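You operate a simulated robot arm through the tools that you are given. There is no shell and no other tool.

The job below is to be done with a simulated robot arm. You get a single attempt, and the scene is never put back.

JOB
Put things in order on the rear part of the bagging bench. At the end: the grey tag pack from the rear part of the bagging bench stands on top of the brown wooden block; the green marker (marked "OK") stands where the white order card stood; the white order card from the rear part of the bagging bench stands where the red marker (marked "OVER") stood; the red marker stands where the grey tag pack stood; whatever was shut is shut again. Leave all else as you found it, and nothing knocked over.

The check looks at the end state, three seconds after you hand in, the way a careful person would. Anything else that was tipped, shoved, dropped, spilled or broken makes it a failure.

ROBOT AND FRAMES
A 7-joint arm with a two-finger parallel gripper, fixed in place. Base frame: the origin is at the foot of the arm, x ahead of it, y to its left, z up; the work surface is at about z = 0. Units: m, degrees, N and s.
With the tool pointing down near the work surface it reaches from about 0.24 to 0.62 m from the base axis. Its first joint turns from -66.0 to 66.0 degrees. Payload 2.6 kg.
Tool frame: the origin (TCP) lies between the finger pads and is the grasp point; the fingertips stand 0.03 m ahead of it; z points along the fingers, y is the line along which they close. Largest opening 0.094 m; finger width 0.028, thickness 0.01; the body of the gripper, 0.05 by 0.096 m, starts 0.055 m behind the TCP.
Orientation is told as [roll, pitch, yaw] about the base's x, y, z axes, in that order, counted from this pose: with the fingers straight down and closing along the base's y, the tool's x points along the base's -x, its y along +y and its z along -z.

CONTROLS
- The arm moves only by the tool play_rows. Its argument "motion" is a list of rows, each an object of numbers (a shift or turn left out is 0, a gripper value left out holds the last): "x", "y", "z": the shift along the tool's x, y, z in m; "ax", "ay", "az": the turn, a rotation vector about the tool's x, y, z in degrees; "fingers": the finger opening in m, from 0 to 0.094. In form: [{"x": .., "y": .., "z": .., "ax": .., "ay": .., "az": .., "fingers": ..}, ...]. A call has 1 to 20 rows; each row shifts and turns the commanded pose from where the row before left it, along the tool's axes as they then stand. A row lasts 0.2 s, in which the tool goes at most 0.05 m and 8.6 degrees; a call with a longer step from one row to the next is refused whole, and so is a gripper value outside its range. A pose out of reach is approached as far as the arm can. The call stops where the force on the tool passes 40 N (or 10 N more than at its start, if that is more) or the arm is blocked; 0.2 s more then pass. The fingers move at their own pace (about 0.072 m/s each) and stop on an object; they squeeze with about 24 N. The grip force told is the motor's: it shows also when the fingers shut on nothing. Time passes only in rows, and 0.2 s behind the last, so rows that do not move let the fingers close. The reply holds the time, the measured pose of the TCP, the force on the tool along the base axes, the opening and the grip force, in the units named above and with some noise, with the torque about the TCP (base axes, N m) and any sound that the robot's microphone picked up.
- Cameras (640 x 400 px; columns grow to the right, rows downward): "scene" is fixed at [0.0173, 0.4208, 0.5637]; the picture's right is [-0.91, -0.42, 0.00], its down [-0.24, 0.53, -0.81] and it looks along [0.34, -0.74, -0.58] (base axes); focal length 345 px, centre (320, 200). "wrist" rides on the gripper at [0.076, 0.014, -0.102] in the tool frame; the picture's right is [-0.18, 0.98, 0.00], its down [-0.75, -0.14, -0.64] and it looks along [-0.63, -0.12, 0.77] (tool axes); focal length 243 px, centre (320, 200). There is no depth. A picture from a camera that has moved, and an enlarged one, comes with that camera's place and axes in the base frame and with its lens.
- camera(camera): a new picture of that camera. The clock stands still meanwhile.
- zoom(camera, box): a new picture of the part [left, top, right, bottom] of that camera's present view, enlarged. The clock stands still meanwhile.
- close_job(): hands the job in; it is judged then, once.

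Nothing tells you positions but the pictures and the camera data. Unless the task says otherwise, let go and move clear before handing in.

The tools are called as name(argument=value, ...) on one line, values as JSON. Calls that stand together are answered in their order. play_rows: Moves the arm, as the interface text tells. Its arguments: {"type":"object","properties":{"motion":{"type":"array","items":{"type":"object","properties":{"x":{"type":"number"},"y":{"type":"number"},"z":{"type":"number"},"ax":{"type":"number"},"ay":{"type":"number"},"az":{"type":"number"},"fingers":{"type":"number"}}}}},"required":["motion"]} The other tools are called the same way: camera (camera) takes a picture; zoom (camera, box) takes an enlarged picture of a part of a camera's view; close_job () hands the job in.

At the start:

```text
time: 0.0
tool_pos: [0.3407, 0.0183, 0.2713]
ee_rot: [0.0, 0.0, 0.0]
contact_force: [-0.7, -0.1, 0.3]
ft_torque: [-0.04, 0.01, -0.02]
grip_width: 0.0939
gripper_force: 0.1
```

scene: 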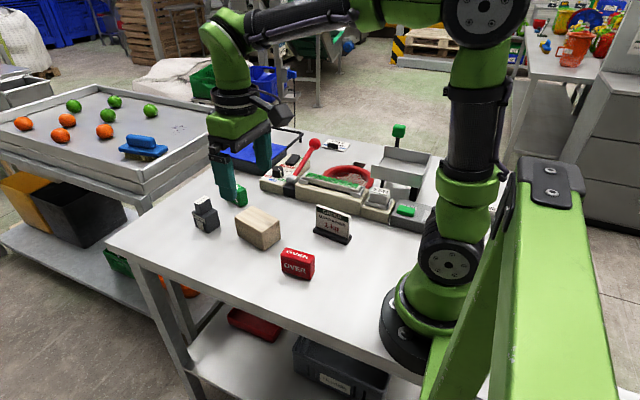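
wrist: 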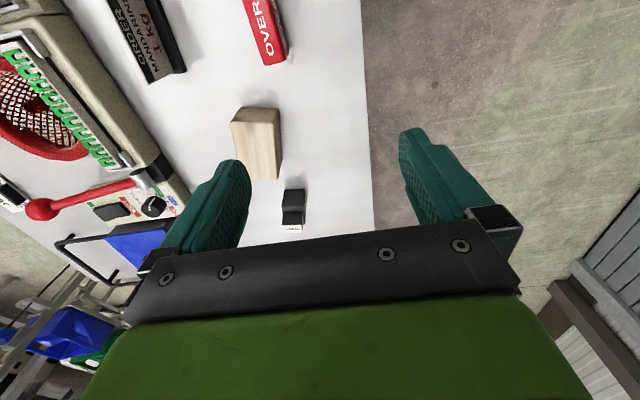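

I see the bench with a grey tag pack, a wooden block, an order card, a red OVER marker, and a green marker partly behind the gripper. I'll look closer before moving.

zoom(camera="scene", box=[170, 160, 370, 285])

zoom(camera="scene", box=[250, 110, 450, 235])

zoom(camera="wrist", box=[100, 0, 420, 200])

camera(camera="wrist")

```text
3.20 times, centred on (270, 222) of scene
camera zoom: at [0.0173, 0.4208, 0.5637], right [-0.91, -0.42, 0.0], down [-0.24, 0.53, -0.81], along [0.34, -0.74, -0.58], focal length 1103 px, centre (480, 128)
```

zoom: 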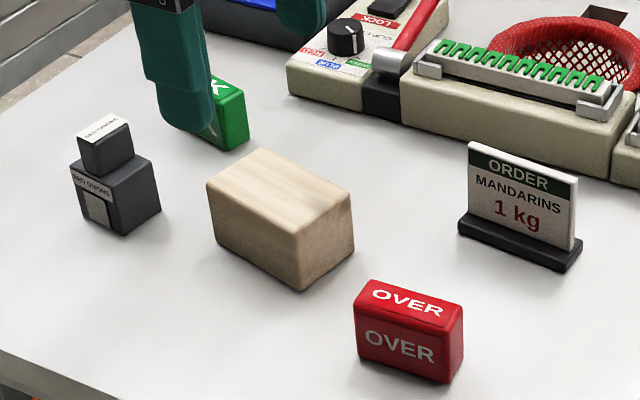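

```text
3.20 times, centred on (350, 172) of scene
camera zoom: at [0.0173, 0.4208, 0.5637], right [-0.91, -0.42, 0.0], down [-0.24, 0.53, -0.81], along [0.34, -0.74, -0.58], focal length 1103 px, centre (224, 288)
```

zoom: 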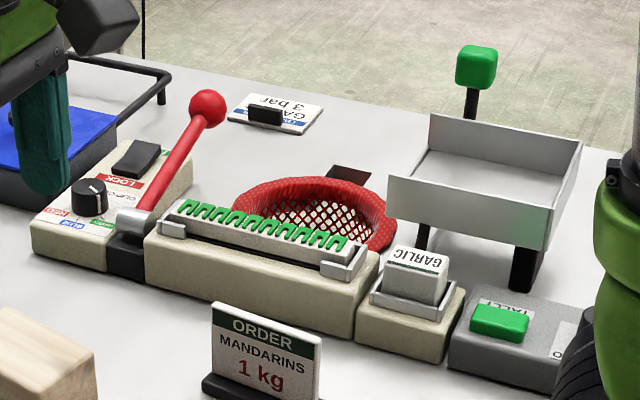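

```text
2.00 times, centred on (260, 100) of wrist
camera zoom: at [0.2633, 0.0328, 0.3745], right [0.18, 0.98, 0.0], down [0.75, -0.14, 0.64], along [0.63, -0.12, -0.77], focal length 485 px, centre (440, 400)
```

zoom: 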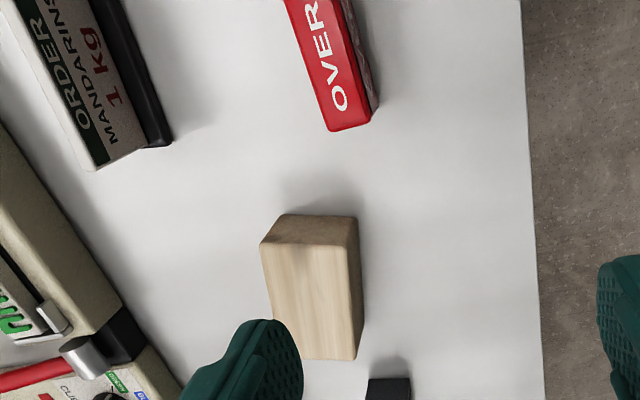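

```text
taken
camera wrist: at [0.2633, 0.0328, 0.3745], right [0.18, 0.98, 0.0], down [0.75, -0.14, 0.64], along [0.63, -0.12, -0.77], focal length 243 px, centre (320, 200)
```

wrist: 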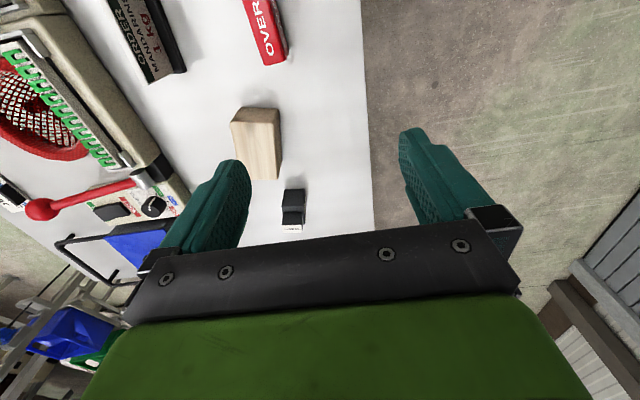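

The objects on the bench are visible, but the green marker is partly hidden by a finger. I'll pull the arm back and up a little to see everything clearly.

play_rows(motion=[{"x": 0.02, "z": -0.01}, {"x": 0.02, "z": -0.01}, {"x": 0.02, "z": -0.01}, {"x": 0.02, "z": -0.01}, {}])

camera(camera="scene")

camera(camera="wrist")

```text
time: 1.2
tool_pos: [0.2601, 0.0182, 0.3121]
ee_rot: [0.0, 0.0, 0.0]
contact_force: [0.3, -0.5, -0.5]
ft_torque: [0.02, -0.03, -0.04]
grip_width: 0.0939
gripper_force: 0.0
```

```text
taken
```

scene: 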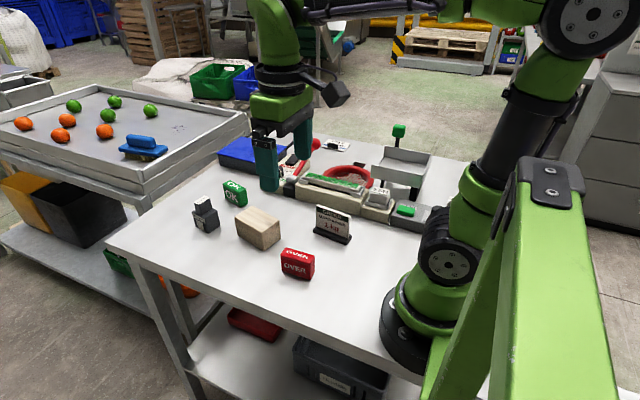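

```text
taken
camera wrist: at [0.1831, 0.0323, 0.4149], right [0.18, 0.98, 0.0], down [0.75, -0.14, 0.64], along [0.63, -0.12, -0.77], focal length 243 px, centre (320, 200)
```

wrist: 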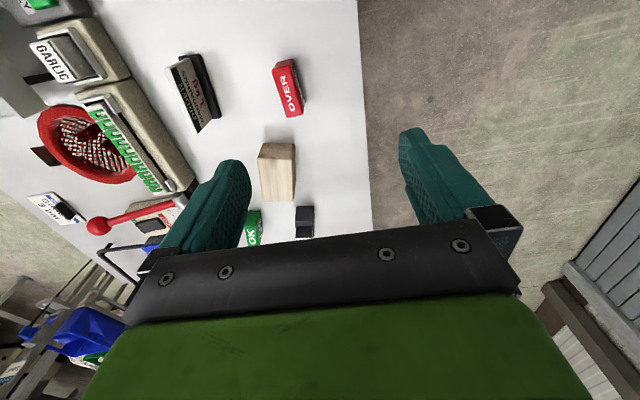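

zoom(camera="scene", box=[180, 165, 300, 240])

zoom(camera="scene", box=[265, 190, 385, 265])

zoom(camera="scene", box=[260, 225, 340, 285])

zoom(camera="wrist", box=[140, 30, 340, 155])

zoom(camera="wrist", box=[220, 130, 348, 240])

```text
5.33 times, centred on (240, 202) of scene
camera zoom: at [0.0172, 0.4208, 0.5637], right [-0.91, -0.42, 0.0], down [-0.24, 0.53, -0.81], along [0.34, -0.74, -0.58], focal length 1838 px, centre (747, 187)
```

zoom: 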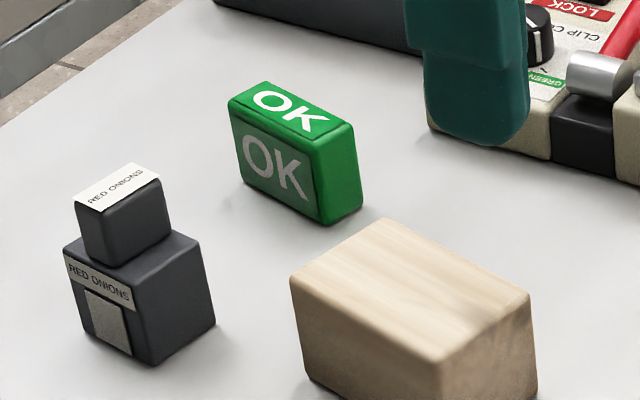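

```text
5.33 times, centred on (325, 228) of scene
camera zoom: at [0.0172, 0.4208, 0.5637], right [-0.91, -0.42, 0.0], down [-0.24, 0.53, -0.81], along [0.34, -0.74, -0.58], focal length 1838 px, centre (293, 53)
```

zoom: 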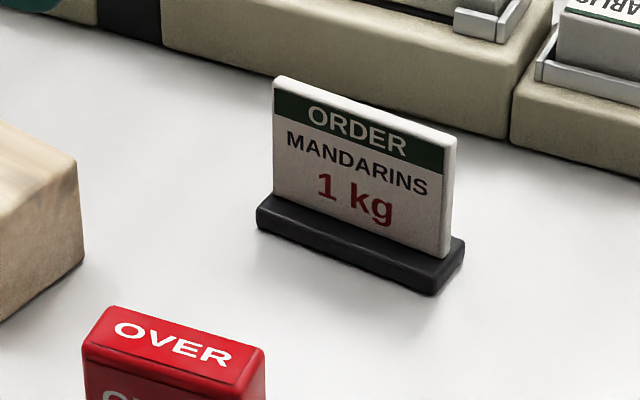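

```text
6.67 times, centred on (300, 255) of scene
camera zoom: at [0.0172, 0.4208, 0.5637], right [-0.91, -0.42, 0.0], down [-0.24, 0.53, -0.81], along [0.34, -0.74, -0.58], focal length 2298 px, centre (453, -167)
```

zoom: 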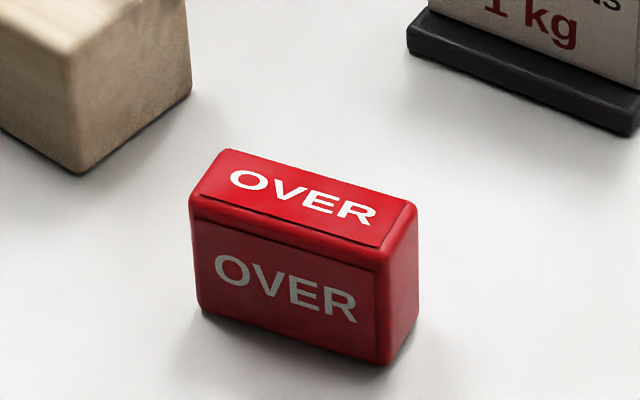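

```text
3.20 times, centred on (240, 92) of wrist
camera zoom: at [0.1831, 0.0323, 0.4149], right [0.18, 0.98, 0.0], down [0.75, -0.14, 0.64], along [0.63, -0.12, -0.77], focal length 776 px, centre (576, 544)
```

zoom: 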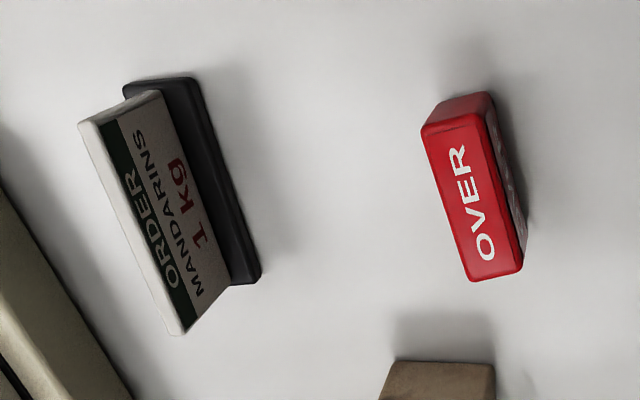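

```text
3.64 times, centred on (284, 185) of wrist
camera zoom: at [0.1831, 0.0323, 0.4149], right [0.18, 0.98, 0.0], down [0.75, -0.14, 0.64], along [0.63, -0.12, -0.77], focal length 882 px, centre (451, 254)
```

zoom: 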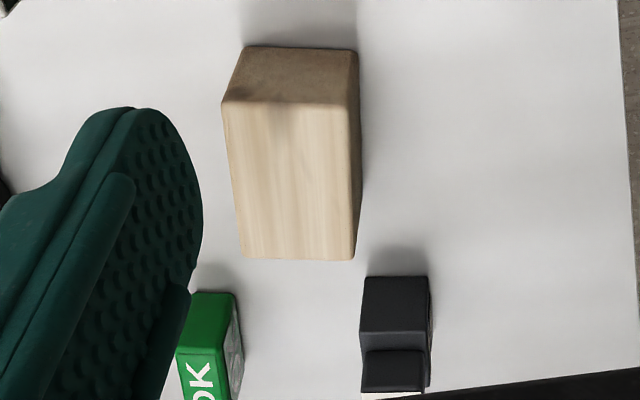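

Poses so far (base frame): the tag pack is near (0.558, -0.071), the block near (0.422, -0.095) and the red marker near (0.280, -0.034). The card is near (0.259, -0.170) and the green marker near (0.561, -0.194). Next I move the wrist camera to check the pack, block and green marker more precisely.

play_rows(motion=[{"x": -0.02, "y": -0.0276, "z": 0.0044}, {"x": -0.02, "y": -0.0276, "z": 0.0044}, {"x": -0.02, "y": -0.0276, "z": 0.0044}, {"x": -0.02, "y": -0.0276, "z": 0.0044}, {"x": -0.02, "y": -0.0276, "z": 0.0044}, {}])

camera(camera="wrist")

zoom(camera="wrist", box=[240, 90, 416, 240])

camera(camera="scene")

```text
time: 2.6
tool_pos: [0.3615, -0.1206, 0.2897]
ee_rot: [-0.1, -0.1, 0.0]
contact_force: [0.1, -0.8, -0.6]
ft_torque: [0.01, 0.03, 0.0]
grip_width: 0.0938
gripper_force: 0.1
```

```text
taken
camera wrist: at [0.2846, -0.1066, 0.3934], right [0.18, 0.98, 0.0], down [0.75, -0.14, 0.64], along [0.63, -0.12, -0.77], focal length 243 px, centre (320, 200)
```

wrist: 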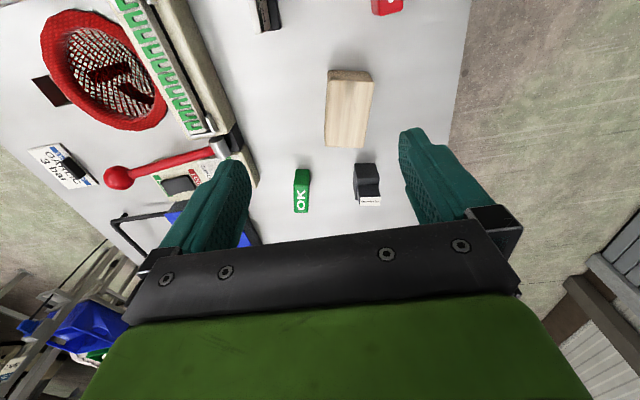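

```text
2.67 times, centred on (328, 165) of wrist
camera zoom: at [0.2846, -0.1066, 0.3934], right [0.18, 0.98, 0.0], down [0.75, -0.14, 0.64], along [0.63, -0.12, -0.77], focal length 647 px, centre (299, 293)
```

zoom: 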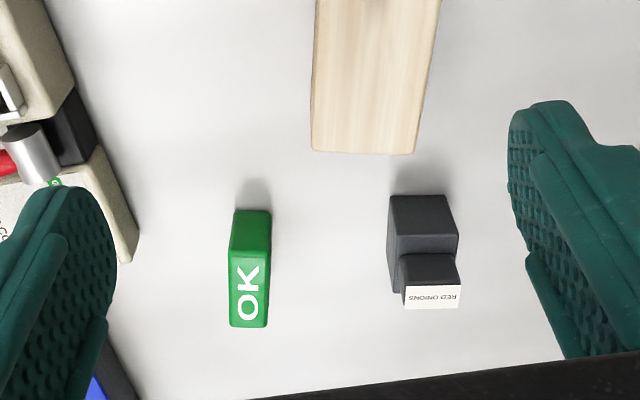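

```text
taken
```

scene: 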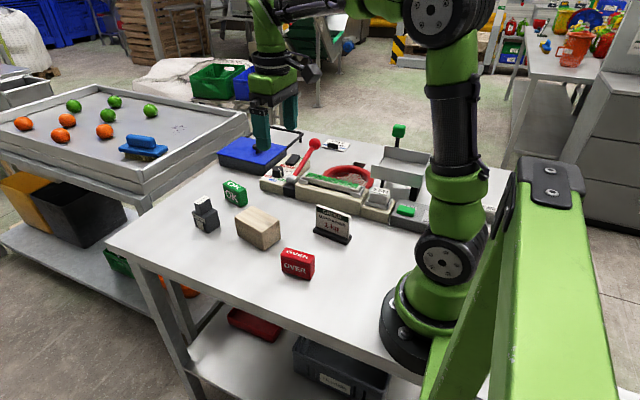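

The closer view puts the tag pack at about (0.558, -0.072) with yaw -10°, and the green marker at about (0.560, -0.192) with yaw -13.5°. I'll go above the pack and line up the yaw.

play_rows(motion=[{"x": -0.0281, "y": 0.00694, "z": 0.0171}, {"x": -0.0281, "y": 0.00694, "z": 0.0171}, {"x": -0.0281, "y": 0.00694, "z": 0.0171}, {"x": -0.0281, "y": 0.00694, "z": 0.0171}, {"x": -0.0281, "y": 0.00694, "z": 0.0171}, {"x": -0.0281, "y": 0.00694, "z": 0.0171}, {"x": -0.0281, "y": 0.00694, "z": 0.0171}, {"az": 5}, {"az": 5}, {}])

camera(camera="scene")

camera(camera="wrist")

```text
time: 4.8
tool_pos: [0.5581, -0.0717, 0.17]
ee_rot: [0.0, 0.0, -10.1]
contact_force: [0.2, 0.8, 0.5]
ft_torque: [0.03, 0.0, 0.03]
grip_width: 0.0941
gripper_force: 0.1
```

```text
taken
```

scene: 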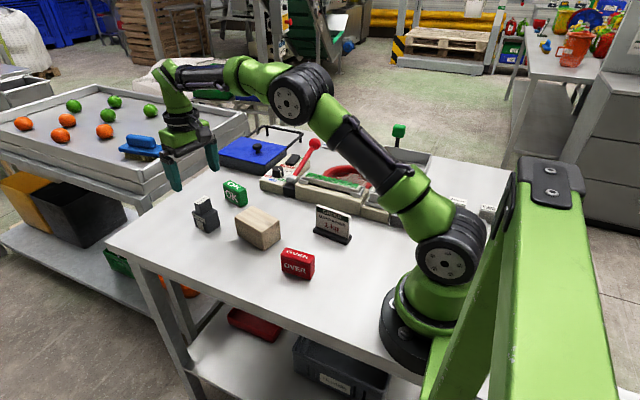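

```text
taken
camera wrist: at [0.4845, -0.0437, 0.2724], right [0.35, 0.94, 0.0], down [0.72, -0.27, 0.64], along [0.6, -0.23, -0.77], focal length 243 px, centre (320, 200)
```

wrist: 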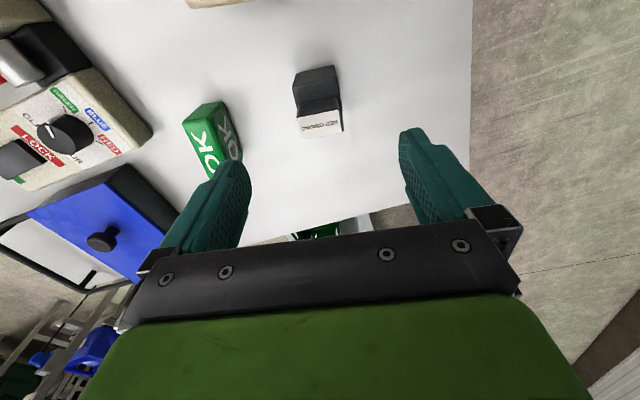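

The gripper is centred over the tag pack. I'll descend to grasp its lower body.

play_rows(motion=[{"z": 0.02}, {"z": 0.02}, {"z": 0.02}, {"z": 0.02}, {"z": 0.02}, {"z": 0.015}, {"z": 0.012}, {}])

camera(camera="scene")

camera(camera="wrist")

```text
time: 6.6
tool_pos: [0.5578, -0.0702, 0.0413]
ee_rot: [0.0, 0.0, -10.0]
contact_force: [-0.1, -0.9, -0.4]
ft_torque: [-0.01, 0.02, 0.01]
grip_width: 0.0941
gripper_force: 0.2
```

```text
taken
```

scene: 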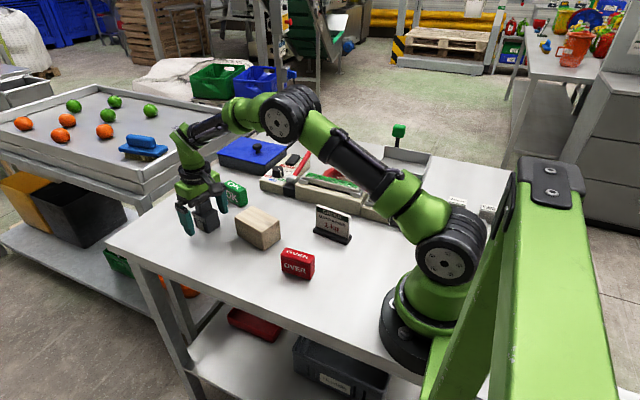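

```text
taken
camera wrist: at [0.4835, -0.0439, 0.1453], right [0.35, 0.94, 0.0], down [0.72, -0.27, 0.64], along [0.6, -0.23, -0.77], focal length 243 px, centre (320, 200)
```

wrist: 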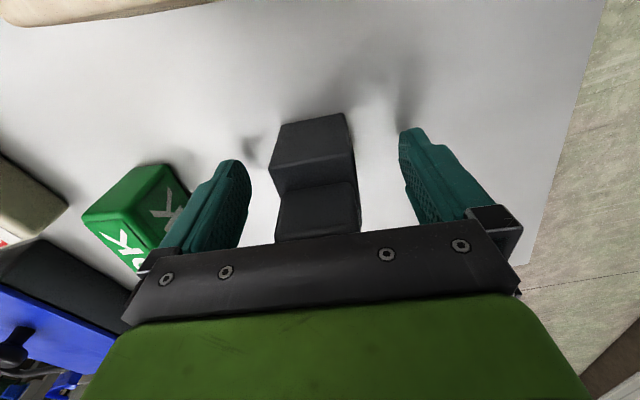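

The fingers straddle the pack, which sits roughly midway between them. I'll close on it.

play_rows(motion=[{"fingers": 0.02}, {}, {}, {}, {}])

zoom(camera="scene", box=[150, 150, 290, 250])

```text
time: 7.8
tool_pos: [0.5571, -0.0706, 0.0417]
ee_rot: [0.1, 0.1, -9.9]
contact_force: [1.1, -0.6, -0.7]
ft_torque: [-0.01, 0.0, -0.03]
grip_width: 0.044
gripper_force: 24.1
```

```text
4.00 times, centred on (220, 200) of scene
camera zoom: at [0.0173, 0.4208, 0.5637], right [-0.91, -0.42, 0.0], down [-0.24, 0.53, -0.81], along [0.34, -0.74, -0.58], focal length 1379 px, centre (720, 200)
```

zoom: 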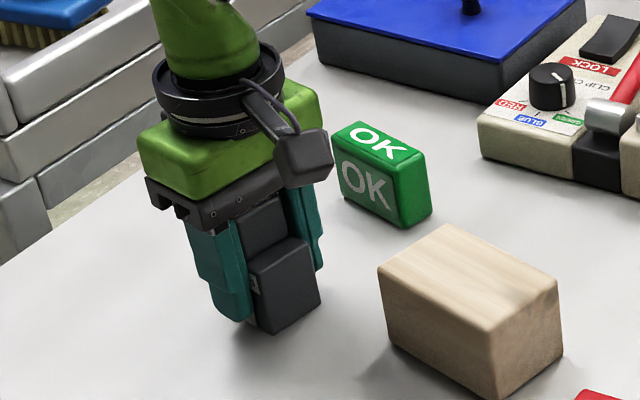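

I have the pack gripped at 0.044 m opening. I'll lift it and carry it over the block.

play_rows(motion=[{"z": -0.01}, {"z": -0.02}, {"z": -0.02}, {"z": -0.02}, {"z": -0.025}, {"z": -0.025}, {"x": 0.0215, "y": -0.00783}, {"x": 0.0215, "y": -0.00783}, {"x": 0.0215, "y": -0.00783}, {"x": 0.0215, "y": -0.00783}, {"x": 0.0215, "y": -0.00783}, {"x": 0.0213, "y": -0.00783}, {"az": 2}, {}])

camera(camera="scene")

camera(camera="wrist")

zoom(camera="scene", box=[190, 150, 330, 250])

```text
time: 10.8
tool_pos: [0.4213, -0.0952, 0.1625]
ee_rot: [0.0, 0.1, -12.1]
contact_force: [0.8, 0.4, -1.4]
ft_torque: [0.02, -0.01, 0.01]
grip_width: 0.0402
gripper_force: 24.1
```

```text
taken
```

scene: 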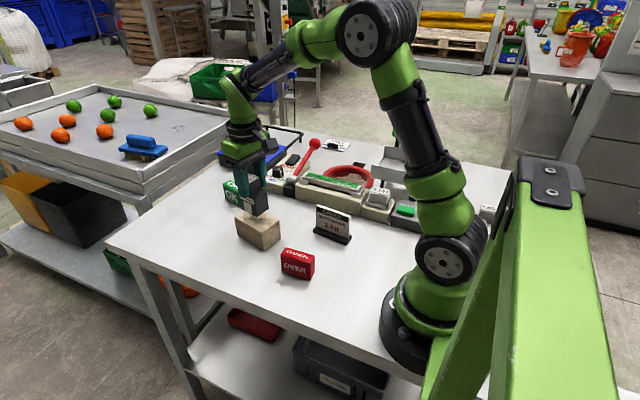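

```text
taken
camera wrist: at [0.3494, -0.0655, 0.2654], right [0.39, 0.92, 0.0], down [0.71, -0.3, 0.64], along [0.59, -0.25, -0.77], focal length 243 px, centre (320, 200)
```

wrist: 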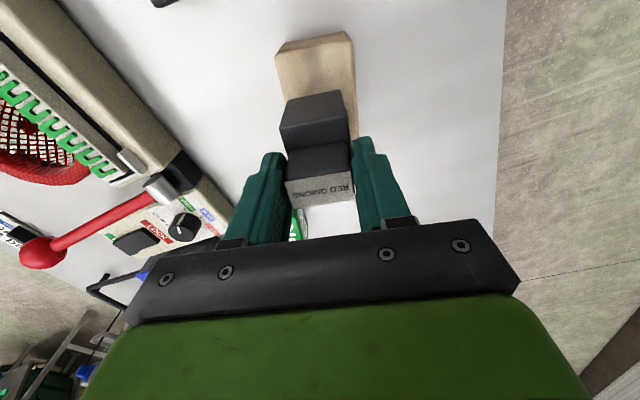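

```text
4.00 times, centred on (260, 200) of scene
camera zoom: at [0.0173, 0.4208, 0.5637], right [-0.91, -0.42, 0.0], down [-0.24, 0.53, -0.81], along [0.34, -0.74, -0.58], focal length 1379 px, centre (560, 200)
```

zoom: 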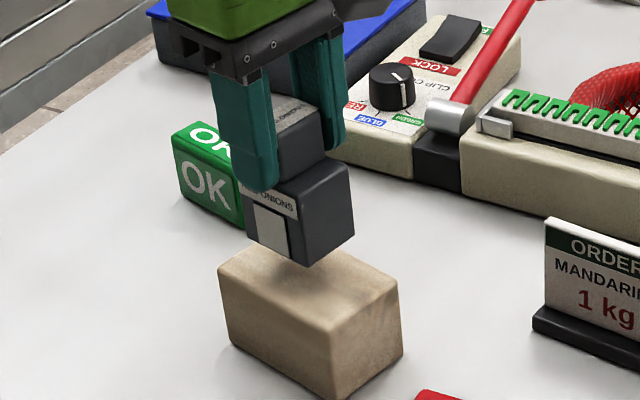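

The pack is over the block, but the opening changed from 0.044 to 0.040, so the pack may have slid in the grip. I'll check closely before lowering.

zoom(camera="scene", box=[220, 155, 300, 225])

zoom(camera="wrist", box=[220, 20, 420, 240])

play_rows(motion=[{}, {}])

zoom(camera="scene", box=[220, 155, 300, 225])

```text
5.71 times, centred on (260, 190) of scene
camera zoom: at [0.0173, 0.4208, 0.5637], right [-0.91, -0.42, 0.0], down [-0.24, 0.53, -0.81], along [0.34, -0.74, -0.58], focal length 1969 px, centre (663, 257)
```

zoom: 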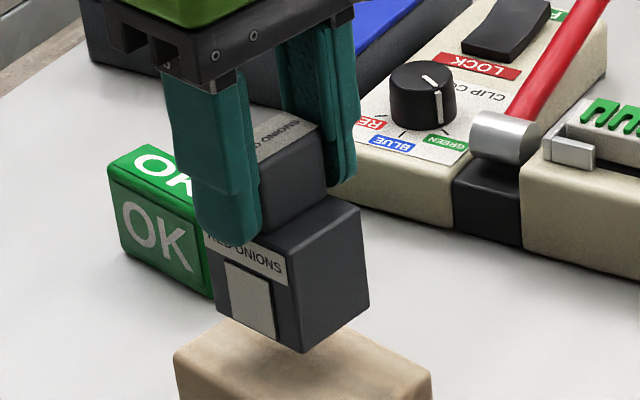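

```text
1.82 times, centred on (320, 130) of wrist
camera zoom: at [0.3494, -0.0655, 0.2654], right [0.39, 0.92, 0.0], down [0.71, -0.3, 0.64], along [0.59, -0.25, -0.77], focal length 441 px, centre (320, 327)
```

zoom: 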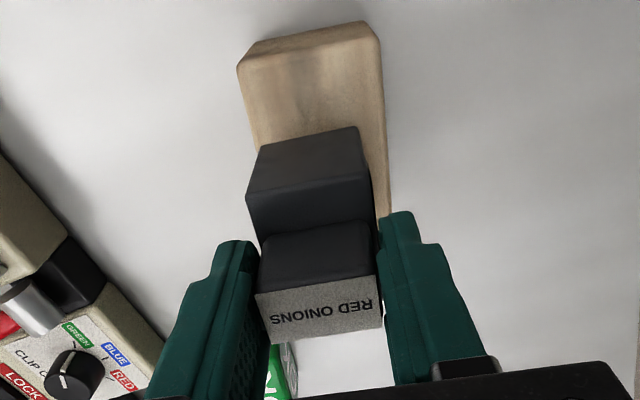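

```text
time: 11.4
tool_pos: [0.4226, -0.095, 0.163]
ee_rot: [0.0, 0.0, -12.0]
contact_force: [-0.6, -0.5, -1.3]
ft_torque: [-0.01, -0.05, 0.0]
grip_width: 0.04
gripper_force: 23.8
```

```text
5.71 times, centred on (260, 190) of scene
camera zoom: at [0.0173, 0.4208, 0.5637], right [-0.91, -0.42, 0.0], down [-0.24, 0.53, -0.81], along [0.34, -0.74, -0.58], focal length 1969 px, centre (663, 257)
```

zoom: 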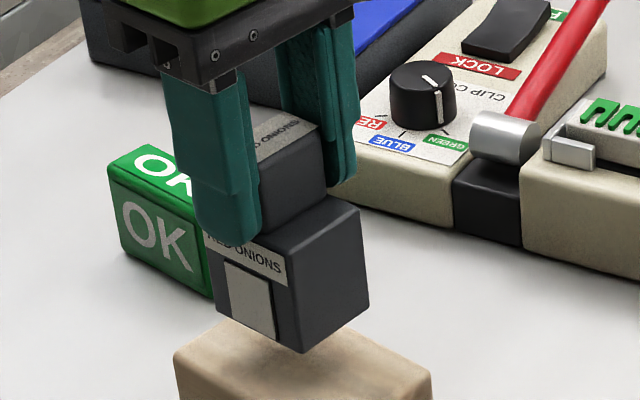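

The pack slipped down about 0.04 m. The fingers now hold its upper part and it looks stable and level, with its bottom at z≈0.083. The block top is at z≈0.051, so I'll lower gently and watch the force.

play_rows(motion=[{"z": 0.01}, {"z": 0.008}, {"z": 0.004}, {"z": 0.002}, {}])

zoom(camera="scene", box=[220, 170, 300, 255])

```text
time: 12.6
tool_pos: [0.4211, -0.0939, 0.1393]
ee_rot: [0.0, -0.1, -12.1]
contact_force: [-4.6, 0.8, 14.2]
ft_torque: [0.09, 0.46, 0.06]
grip_width: 0.0395
gripper_force: 24.4
```

```text
4.71 times, centred on (260, 212) of scene
camera zoom: at [0.0172, 0.4208, 0.5637], right [-0.91, -0.42, 0.0], down [-0.24, 0.53, -0.81], along [0.34, -0.74, -0.58], focal length 1622 px, centre (602, 141)
```

zoom: 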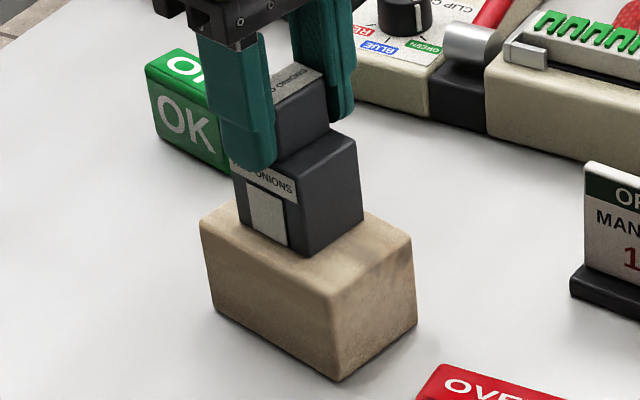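

The pack has touched down on the block with about 14 N, and the block hasn't moved. I'll ease off the preload and release.

play_rows(motion=[{"z": -0.001}, {}])

zoom(camera="scene", box=[230, 170, 290, 220])

```text
time: 13.2
tool_pos: [0.4215, -0.0937, 0.1393]
ee_rot: [0.0, 0.0, -12.0]
contact_force: [-1.7, -0.5, 7.8]
ft_torque: [0.05, 0.03, 0.07]
grip_width: 0.0398
gripper_force: 24.0
```

```text
8.00 times, centred on (260, 195) of scene
camera zoom: at [0.0172, 0.4208, 0.5637], right [-0.91, -0.42, 0.0], down [-0.24, 0.53, -0.81], along [0.34, -0.74, -0.58], focal length 2757 px, centre (800, 240)
```

zoom: 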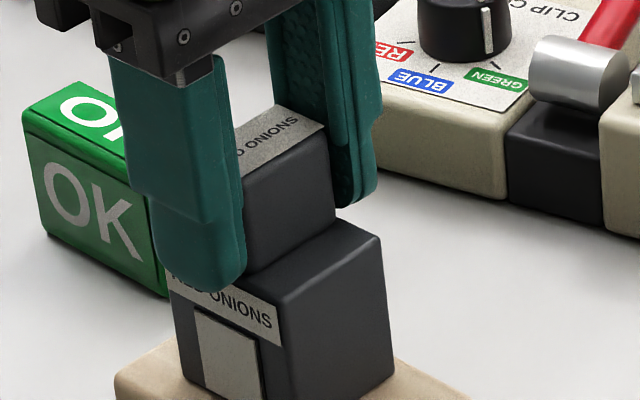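

It rests flat on the block, so I'll open the fingers and rise straight up.

play_rows(motion=[{"fingers": 0.08}, {}, {}, {}, {"z": -0.02}, {"z": -0.03}, {"z": -0.03}, {"z": -0.03}, {}])

camera(camera="scene")

zoom(camera="scene", box=[210, 170, 290, 260])

camera(camera="wrist")

```text
time: 15.2
tool_pos: [0.4229, -0.0948, 0.2509]
ee_rot: [-0.1, 0.1, -11.9]
contact_force: [0.0, -0.1, -0.9]
ft_torque: [0.0, 0.0, -0.03]
grip_width: 0.0801
gripper_force: 0.1
```

```text
taken
```

scene: 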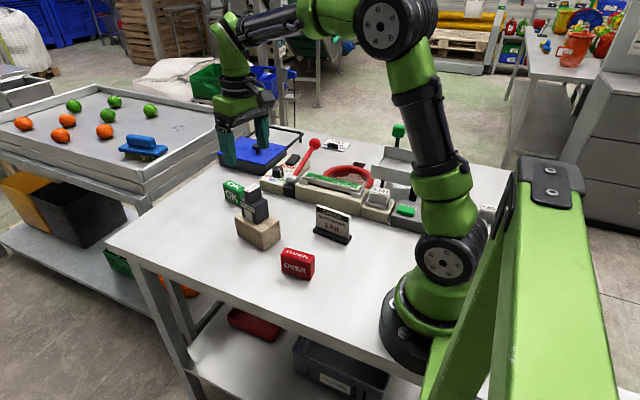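

```text
4.44 times, centred on (250, 215) of scene
camera zoom: at [0.0173, 0.4208, 0.5637], right [-0.91, -0.42, 0.0], down [-0.24, 0.53, -0.81], along [0.34, -0.74, -0.58], focal length 1532 px, centre (631, 133)
```

zoom: 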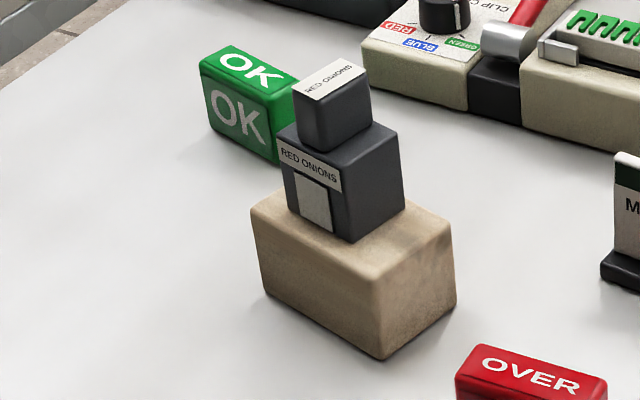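

```text
taken
camera wrist: at [0.3496, -0.0649, 0.3537], right [0.38, 0.92, 0.0], down [0.71, -0.29, 0.64], along [0.59, -0.25, -0.77], focal length 243 px, centre (320, 200)
```

wrist: 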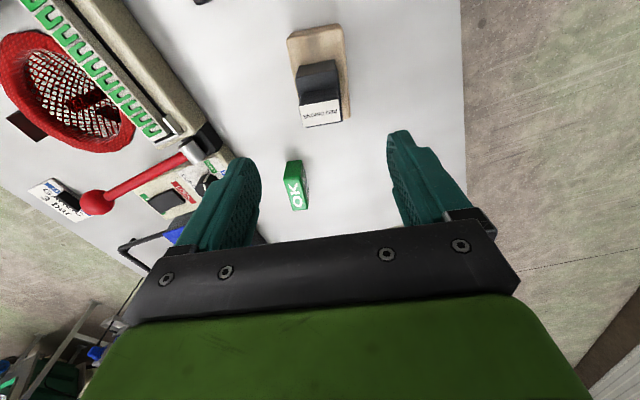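

The tag pack stands squarely on the block, and nothing else moved. Next is the red marker near (0.280, -0.034), so I'll move above it.

play_rows(motion=[{"az": -7}, {"az": -7}, {"x": 0.0235, "y": 0.011}, {"x": 0.0235, "y": 0.011}, {"x": 0.0235, "y": 0.011}, {"x": 0.0235, "y": 0.011}, {"x": 0.0235, "y": 0.011}, {"x": 0.0235, "y": 0.011}, {"z": 0.02}, {"z": 0.02}, {"z": 0.02}, {"z": 0.02}, {}])

camera(camera="wrist")

camera(camera="scene")

zoom(camera="wrist", box=[240, 40, 400, 180])

```text
time: 18.0
tool_pos: [0.2782, -0.032, 0.1697]
ee_rot: [0.0, 0.1, 2.0]
contact_force: [-0.1, -0.4, -0.1]
ft_torque: [0.0, 0.02, -0.01]
grip_width: 0.0804
gripper_force: 0.1
```

```text
taken
camera wrist: at [0.2008, -0.0222, 0.2725], right [0.15, 0.99, 0.0], down [0.76, -0.12, 0.64], along [0.63, -0.1, -0.77], focal length 243 px, centre (320, 200)
```

wrist: 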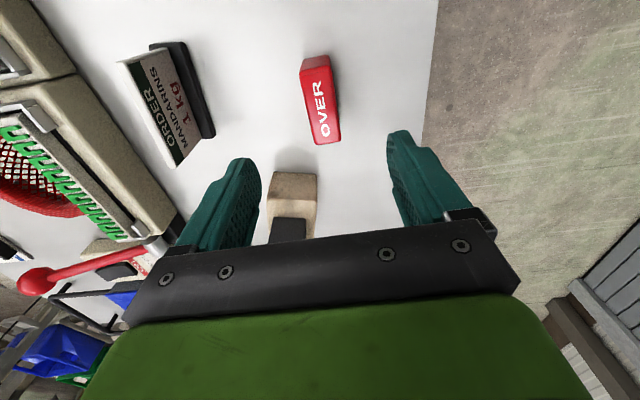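

```text
taken
```

scene: 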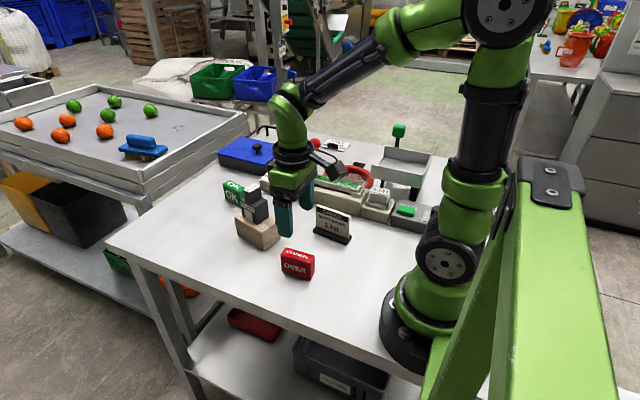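

```text
2.86 times, centred on (320, 110) of wrist
camera zoom: at [0.2008, -0.0222, 0.2725], right [0.15, 0.99, 0.0], down [0.76, -0.12, 0.64], along [0.63, -0.1, -0.77], focal length 693 px, centre (320, 457)
```

zoom: 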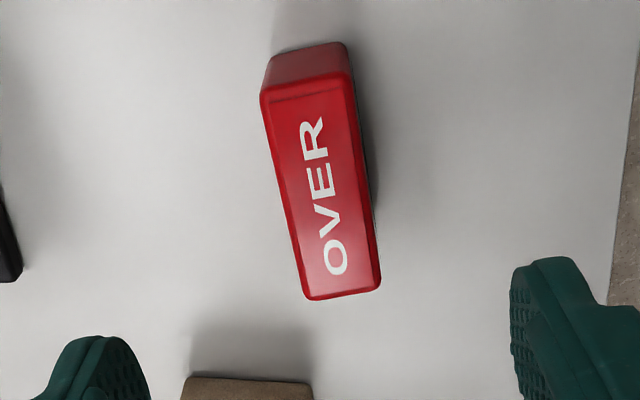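

The red marker is centred at about (0.280, -0.032) with yaw ≈ +2°, right under the gripper. I'll descend, close, and try a small test lift because the pack slipped.

play_rows(motion=[{"x": -0.002, "z": 0.02}, {"z": 0.02}, {"z": 0.02}, {"z": 0.02}, {"z": 0.02}, {"z": 0.015}, {"z": 0.013}, {}])

camera(camera="wrist")

```text
time: 19.8
tool_pos: [0.2802, -0.034, 0.0416]
ee_rot: [0.0, 0.0, 2.0]
contact_force: [0.0, -0.2, -0.1]
ft_torque: [0.0, 0.01, 0.04]
grip_width: 0.0802
gripper_force: 0.1
```

```text
taken
camera wrist: at [0.2031, -0.0217, 0.1443], right [0.15, 0.99, 0.0], down [0.76, -0.12, 0.64], along [0.63, -0.1, -0.77], focal length 243 px, centre (320, 200)
```

wrist: 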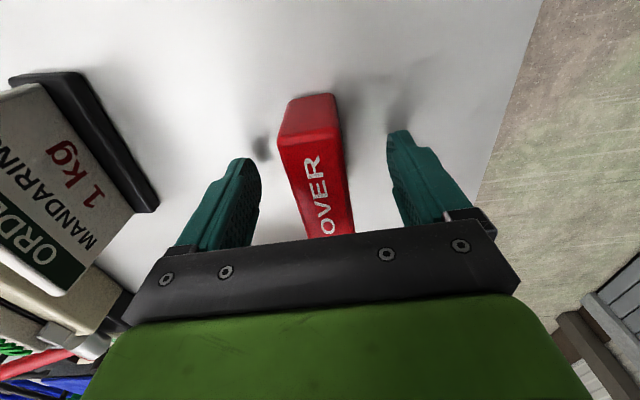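

play_rows(motion=[{"fingers": 0.01}, {}, {}, {}, {}])

camera(camera="wrist")

zoom(camera="scene", box=[240, 190, 360, 290])

```text
time: 21.0
tool_pos: [0.2798, -0.0329, 0.0407]
ee_rot: [0.0, 0.0, 2.0]
contact_force: [0.6, -1.2, -0.3]
ft_torque: [-0.03, 0.04, 0.01]
grip_width: 0.0312
gripper_force: 24.3
```

```text
taken
camera wrist: at [0.2032, -0.0218, 0.1445], right [0.15, 0.99, 0.0], down [0.76, -0.12, 0.64], along [0.63, -0.1, -0.77], focal length 243 px, centre (320, 200)
```

wrist: 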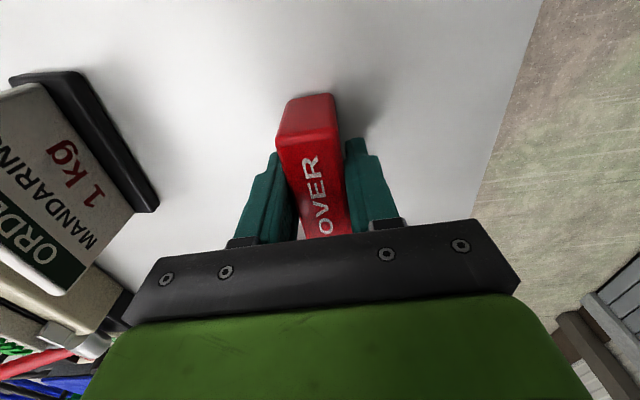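

```text
4.00 times, centred on (300, 240) of scene
camera zoom: at [0.0173, 0.4208, 0.5637], right [-0.91, -0.42, 0.0], down [-0.24, 0.53, -0.81], along [0.34, -0.74, -0.58], focal length 1379 px, centre (400, 40)
```

zoom: 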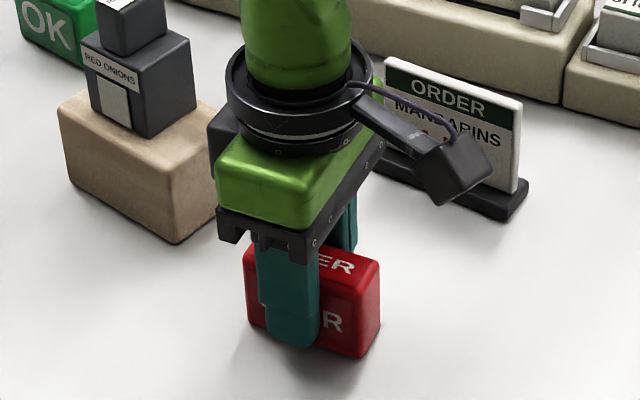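

The red marker is gripped at 0.031 m. Now a small test lift.

play_rows(motion=[{"z": -0.005}, {"z": -0.01}, {"z": -0.01}, {}, {}, {}])

camera(camera="wrist")

zoom(camera="scene", box=[240, 190, 360, 290])

```text
time: 22.4
tool_pos: [0.2804, -0.0329, 0.0671]
ee_rot: [0.0, 0.0, 2.0]
contact_force: [0.3, -0.1, 0.1]
ft_torque: [0.01, 0.01, 0.0]
grip_width: 0.0316
gripper_force: 23.9
```

```text
taken
camera wrist: at [0.203, -0.0222, 0.1698], right [0.15, 0.99, 0.0], down [0.76, -0.12, 0.64], along [0.63, -0.1, -0.77], focal length 243 px, centre (320, 200)
```

wrist: 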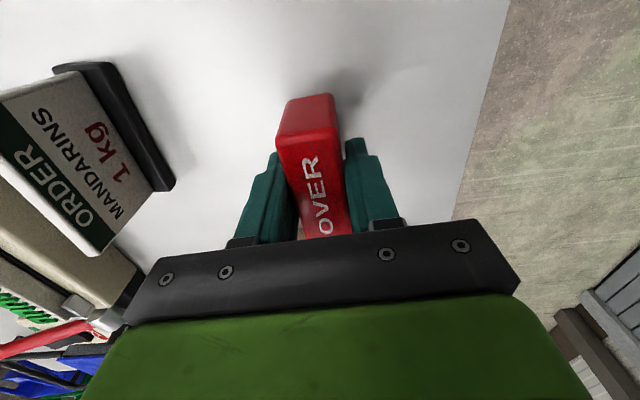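

```text
4.00 times, centred on (300, 240) of scene
camera zoom: at [0.0173, 0.4208, 0.5637], right [-0.91, -0.42, 0.0], down [-0.24, 0.53, -0.81], along [0.34, -0.74, -0.58], focal length 1379 px, centre (400, 40)
```

zoom: 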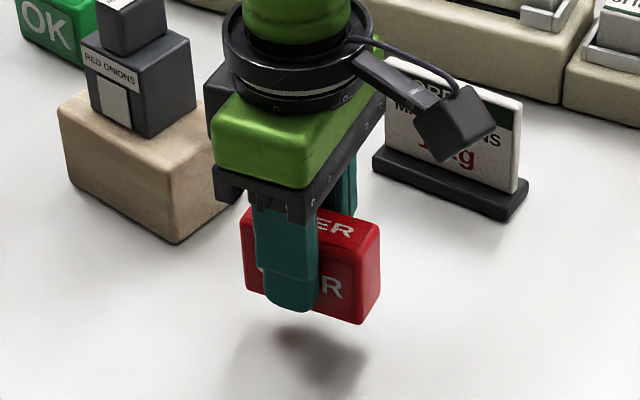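

The red marker holds firmly without slipping. I'll lift it high over the block stack and carry it to where the pack stood, (0.558, -0.072).

play_rows(motion=[{"z": -0.025}, {"z": -0.035}, {"z": -0.035}, {"z": -0.035}, {"z": -0.035}, {"x": -0.0307, "y": -0.0054}, {"x": -0.0307, "y": -0.0054}, {"x": -0.0307, "y": -0.0054}, {"x": -0.0307, "y": -0.0054}, {"x": -0.0307, "y": -0.0054}, {"x": -0.0307, "y": -0.0054}, {"x": -0.0307, "y": -0.0054}, {"x": -0.0307, "y": -0.0054}, {"x": -0.0307, "y": -0.0056}, {"az": 6}, {"az": 6}, {}])

camera(camera="scene")

camera(camera="wrist")

```text
time: 26.0
tool_pos: [0.5592, -0.0731, 0.2315]
ee_rot: [0.0, 0.1, -10.1]
contact_force: [0.5, -0.1, -0.6]
ft_torque: [0.01, -0.01, 0.01]
grip_width: 0.0316
gripper_force: 24.1
```

```text
taken
```

scene: 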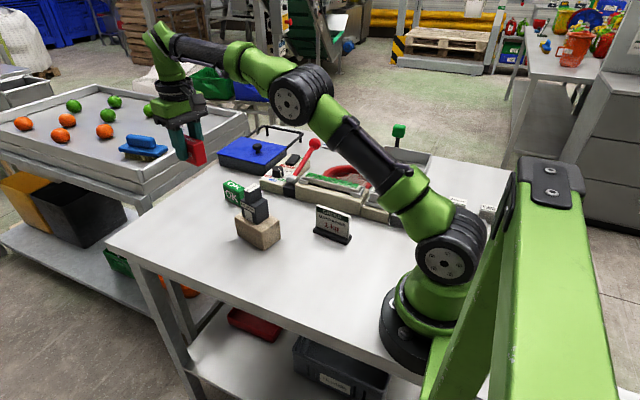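

```text
taken
camera wrist: at [0.4855, -0.0455, 0.3344], right [0.35, 0.94, 0.0], down [0.72, -0.27, 0.64], along [0.6, -0.23, -0.77], focal length 243 px, centre (320, 200)
```

wrist: 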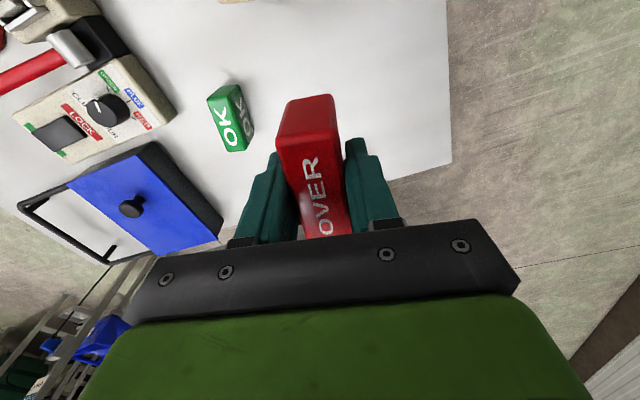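

The red marker is above the target spot, (0.559, -0.073). I'll lower it until it nearly touches, then gently onto the bench.

play_rows(motion=[{"z": 0.02}, {"z": 0.025}, {"z": 0.025}, {"z": 0.025}, {"z": 0.025}, {"z": 0.025}, {"z": 0.02}, {"z": 0.012}, {"z": 0.006}, {}])

zoom(camera="scene", box=[150, 150, 290, 260])

```text
time: 28.2
tool_pos: [0.5586, -0.0729, 0.0484]
ee_rot: [0.0, 0.0, -10.0]
contact_force: [-0.2, 1.0, -1.1]
ft_torque: [0.04, -0.02, -0.01]
grip_width: 0.032
gripper_force: 23.9
```

```text
3.64 times, centred on (220, 205) of scene
camera zoom: at [0.0173, 0.4208, 0.5637], right [-0.91, -0.42, 0.0], down [-0.24, 0.53, -0.81], along [0.34, -0.74, -0.58], focal length 1253 px, centre (684, 182)
```

zoom: 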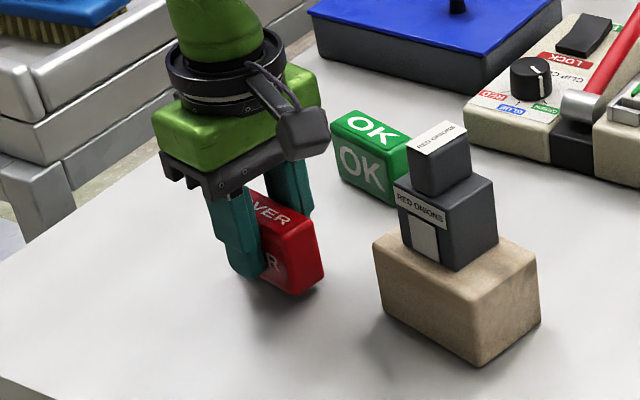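

play_rows(motion=[{"z": 0.004}, {"z": 0.002}, {}])

```text
time: 29.0
tool_pos: [0.5589, -0.0722, 0.0427]
ee_rot: [0.0, -0.1, -10.0]
contact_force: [0.0, 0.7, -1.0]
ft_torque: [0.01, 0.0, 0.01]
grip_width: 0.0317
gripper_force: 23.4
```

play_rows(motion=[{"z": 0.0012}, {}])

```text
time: 29.6
tool_pos: [0.5586, -0.0715, 0.0423]
ee_rot: [0.1, 0.1, -9.9]
contact_force: [-0.9, 0.3, 0.0]
ft_torque: [0.01, 0.01, 0.0]
grip_width: 0.0315
gripper_force: 23.8
```

The marker is within about a millimetre of the bench. One more tiny step should confirm contact before I release.

play_rows(motion=[{"z": 0.0012}, {}])

zoom(camera="scene", box=[180, 180, 260, 240])

```text
time: 30.2
tool_pos: [0.5603, -0.0726, 0.0404]
ee_rot: [0.0, -0.1, -10.0]
contact_force: [-2.8, 0.1, 7.2]
ft_torque: [0.02, 0.17, -0.03]
grip_width: 0.0316
gripper_force: 24.0
```

```text
6.67 times, centred on (220, 210) of scene
camera zoom: at [0.0172, 0.4208, 0.5637], right [-0.91, -0.42, 0.0], down [-0.24, 0.53, -0.81], along [0.34, -0.74, -0.58], focal length 2298 px, centre (987, 133)
```

zoom: 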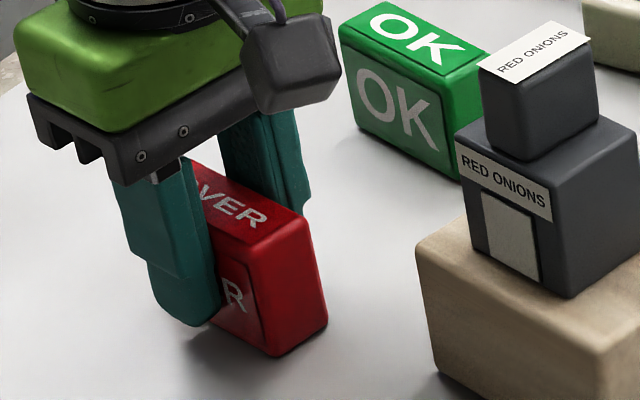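

Contact is confirmed at 7 N. I'll release and rise straight up.

play_rows(motion=[{"fingers": 0.08}, {}, {}, {}, {"z": -0.02}, {"z": -0.03}, {"z": -0.03}, {"z": -0.035}, {"z": -0.035}, {}])

camera(camera="scene")

zoom(camera="scene", box=[170, 170, 310, 260])

camera(camera="wrist")

```text
time: 32.4
tool_pos: [0.5594, -0.0721, 0.1911]
ee_rot: [0.1, 0.0, -10.1]
contact_force: [-0.4, 0.2, 0.3]
ft_torque: [-0.01, 0.0, -0.01]
grip_width: 0.0798
gripper_force: 0.0
```

```text
taken
```

scene: 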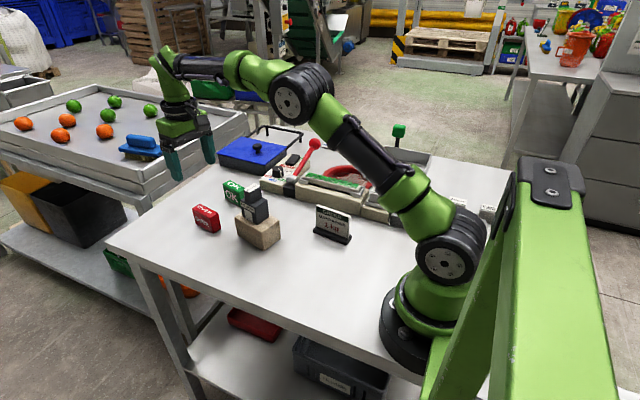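

```text
4.44 times, centred on (240, 215) of scene
camera zoom: at [0.0173, 0.4208, 0.5637], right [-0.91, -0.42, 0.0], down [-0.24, 0.53, -0.81], along [0.34, -0.74, -0.58], focal length 1532 px, centre (676, 133)
```

zoom: 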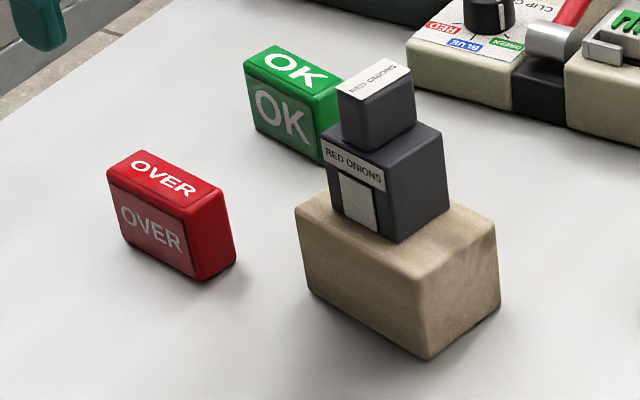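

```text
taken
camera wrist: at [0.4856, -0.0456, 0.2945], right [0.35, 0.94, 0.0], down [0.72, -0.27, 0.64], along [0.6, -0.23, -0.77], focal length 243 px, centre (320, 200)
```

wrist: 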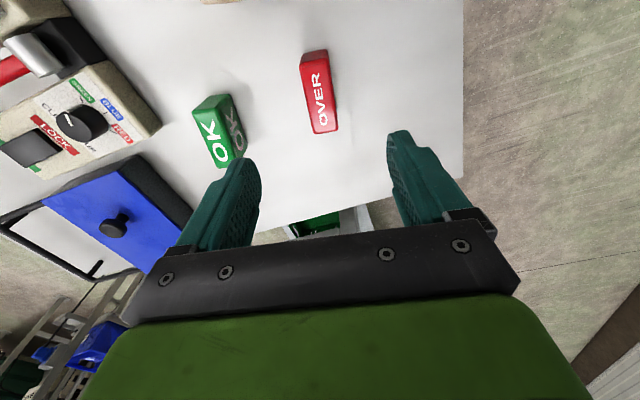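

The red marker stands at about (0.559, -0.074). Next is the order card near (0.259, -0.170), so I'll rise, cross over and look straight at it.

play_rows(motion=[{"z": -0.035}, {"z": -0.035}, {"az": -5}, {"x": 0.03226, "y": -0.01376}, {"x": 0.03226, "y": -0.01376}, {"x": 0.03226, "y": -0.01376}, {"x": 0.03226, "y": -0.01376}, {"x": 0.03226, "y": -0.01376}, {"x": 0.03226, "y": -0.01376}, {"x": 0.03226, "y": -0.01376}, {"x": 0.03226, "y": -0.01376}, {"x": 0.03226, "y": -0.01376}, {"z": 0.03}, {"z": 0.03}, {}])

camera(camera="wrist")

zoom(camera="wrist", box=[220, 20, 420, 180])

camera(camera="scene")

```text
time: 35.6
tool_pos: [0.2592, -0.1724, 0.1991]
ee_rot: [-0.1, 0.0, -4.9]
contact_force: [0.8, -0.2, -1.1]
ft_torque: [-0.02, 0.0, -0.01]
grip_width: 0.0802
gripper_force: 0.1
```

```text
taken
camera wrist: at [0.1828, -0.1506, 0.3024], right [0.27, 0.96, 0.0], down [0.74, -0.21, 0.64], along [0.62, -0.17, -0.77], focal length 243 px, centre (320, 200)
```

wrist: 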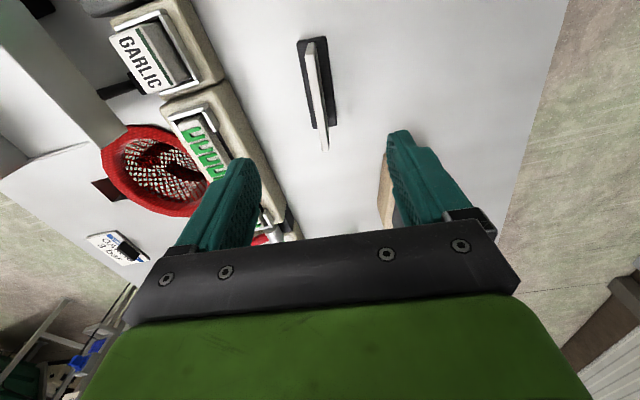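

```text
2.50 times, centred on (320, 100) of wrist
camera zoom: at [0.1828, -0.1506, 0.3024], right [0.27, 0.96, 0.0], down [0.74, -0.21, 0.64], along [0.62, -0.17, -0.77], focal length 606 px, centre (320, 450)
```

zoom: 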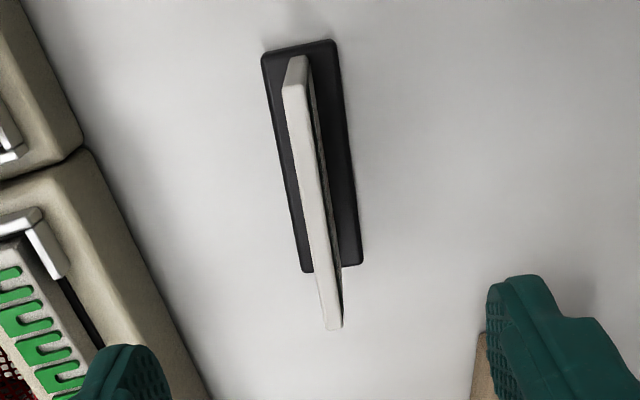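

```text
taken
```

scene: 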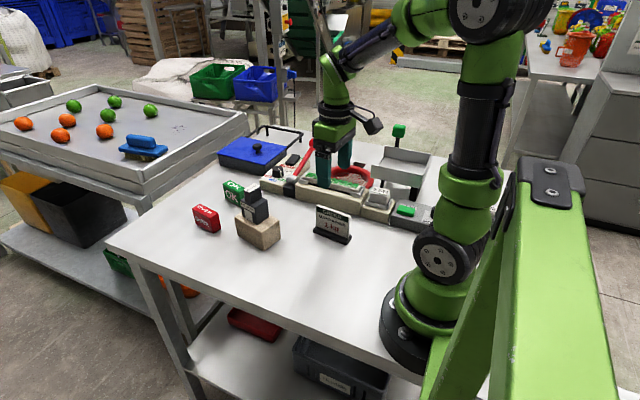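

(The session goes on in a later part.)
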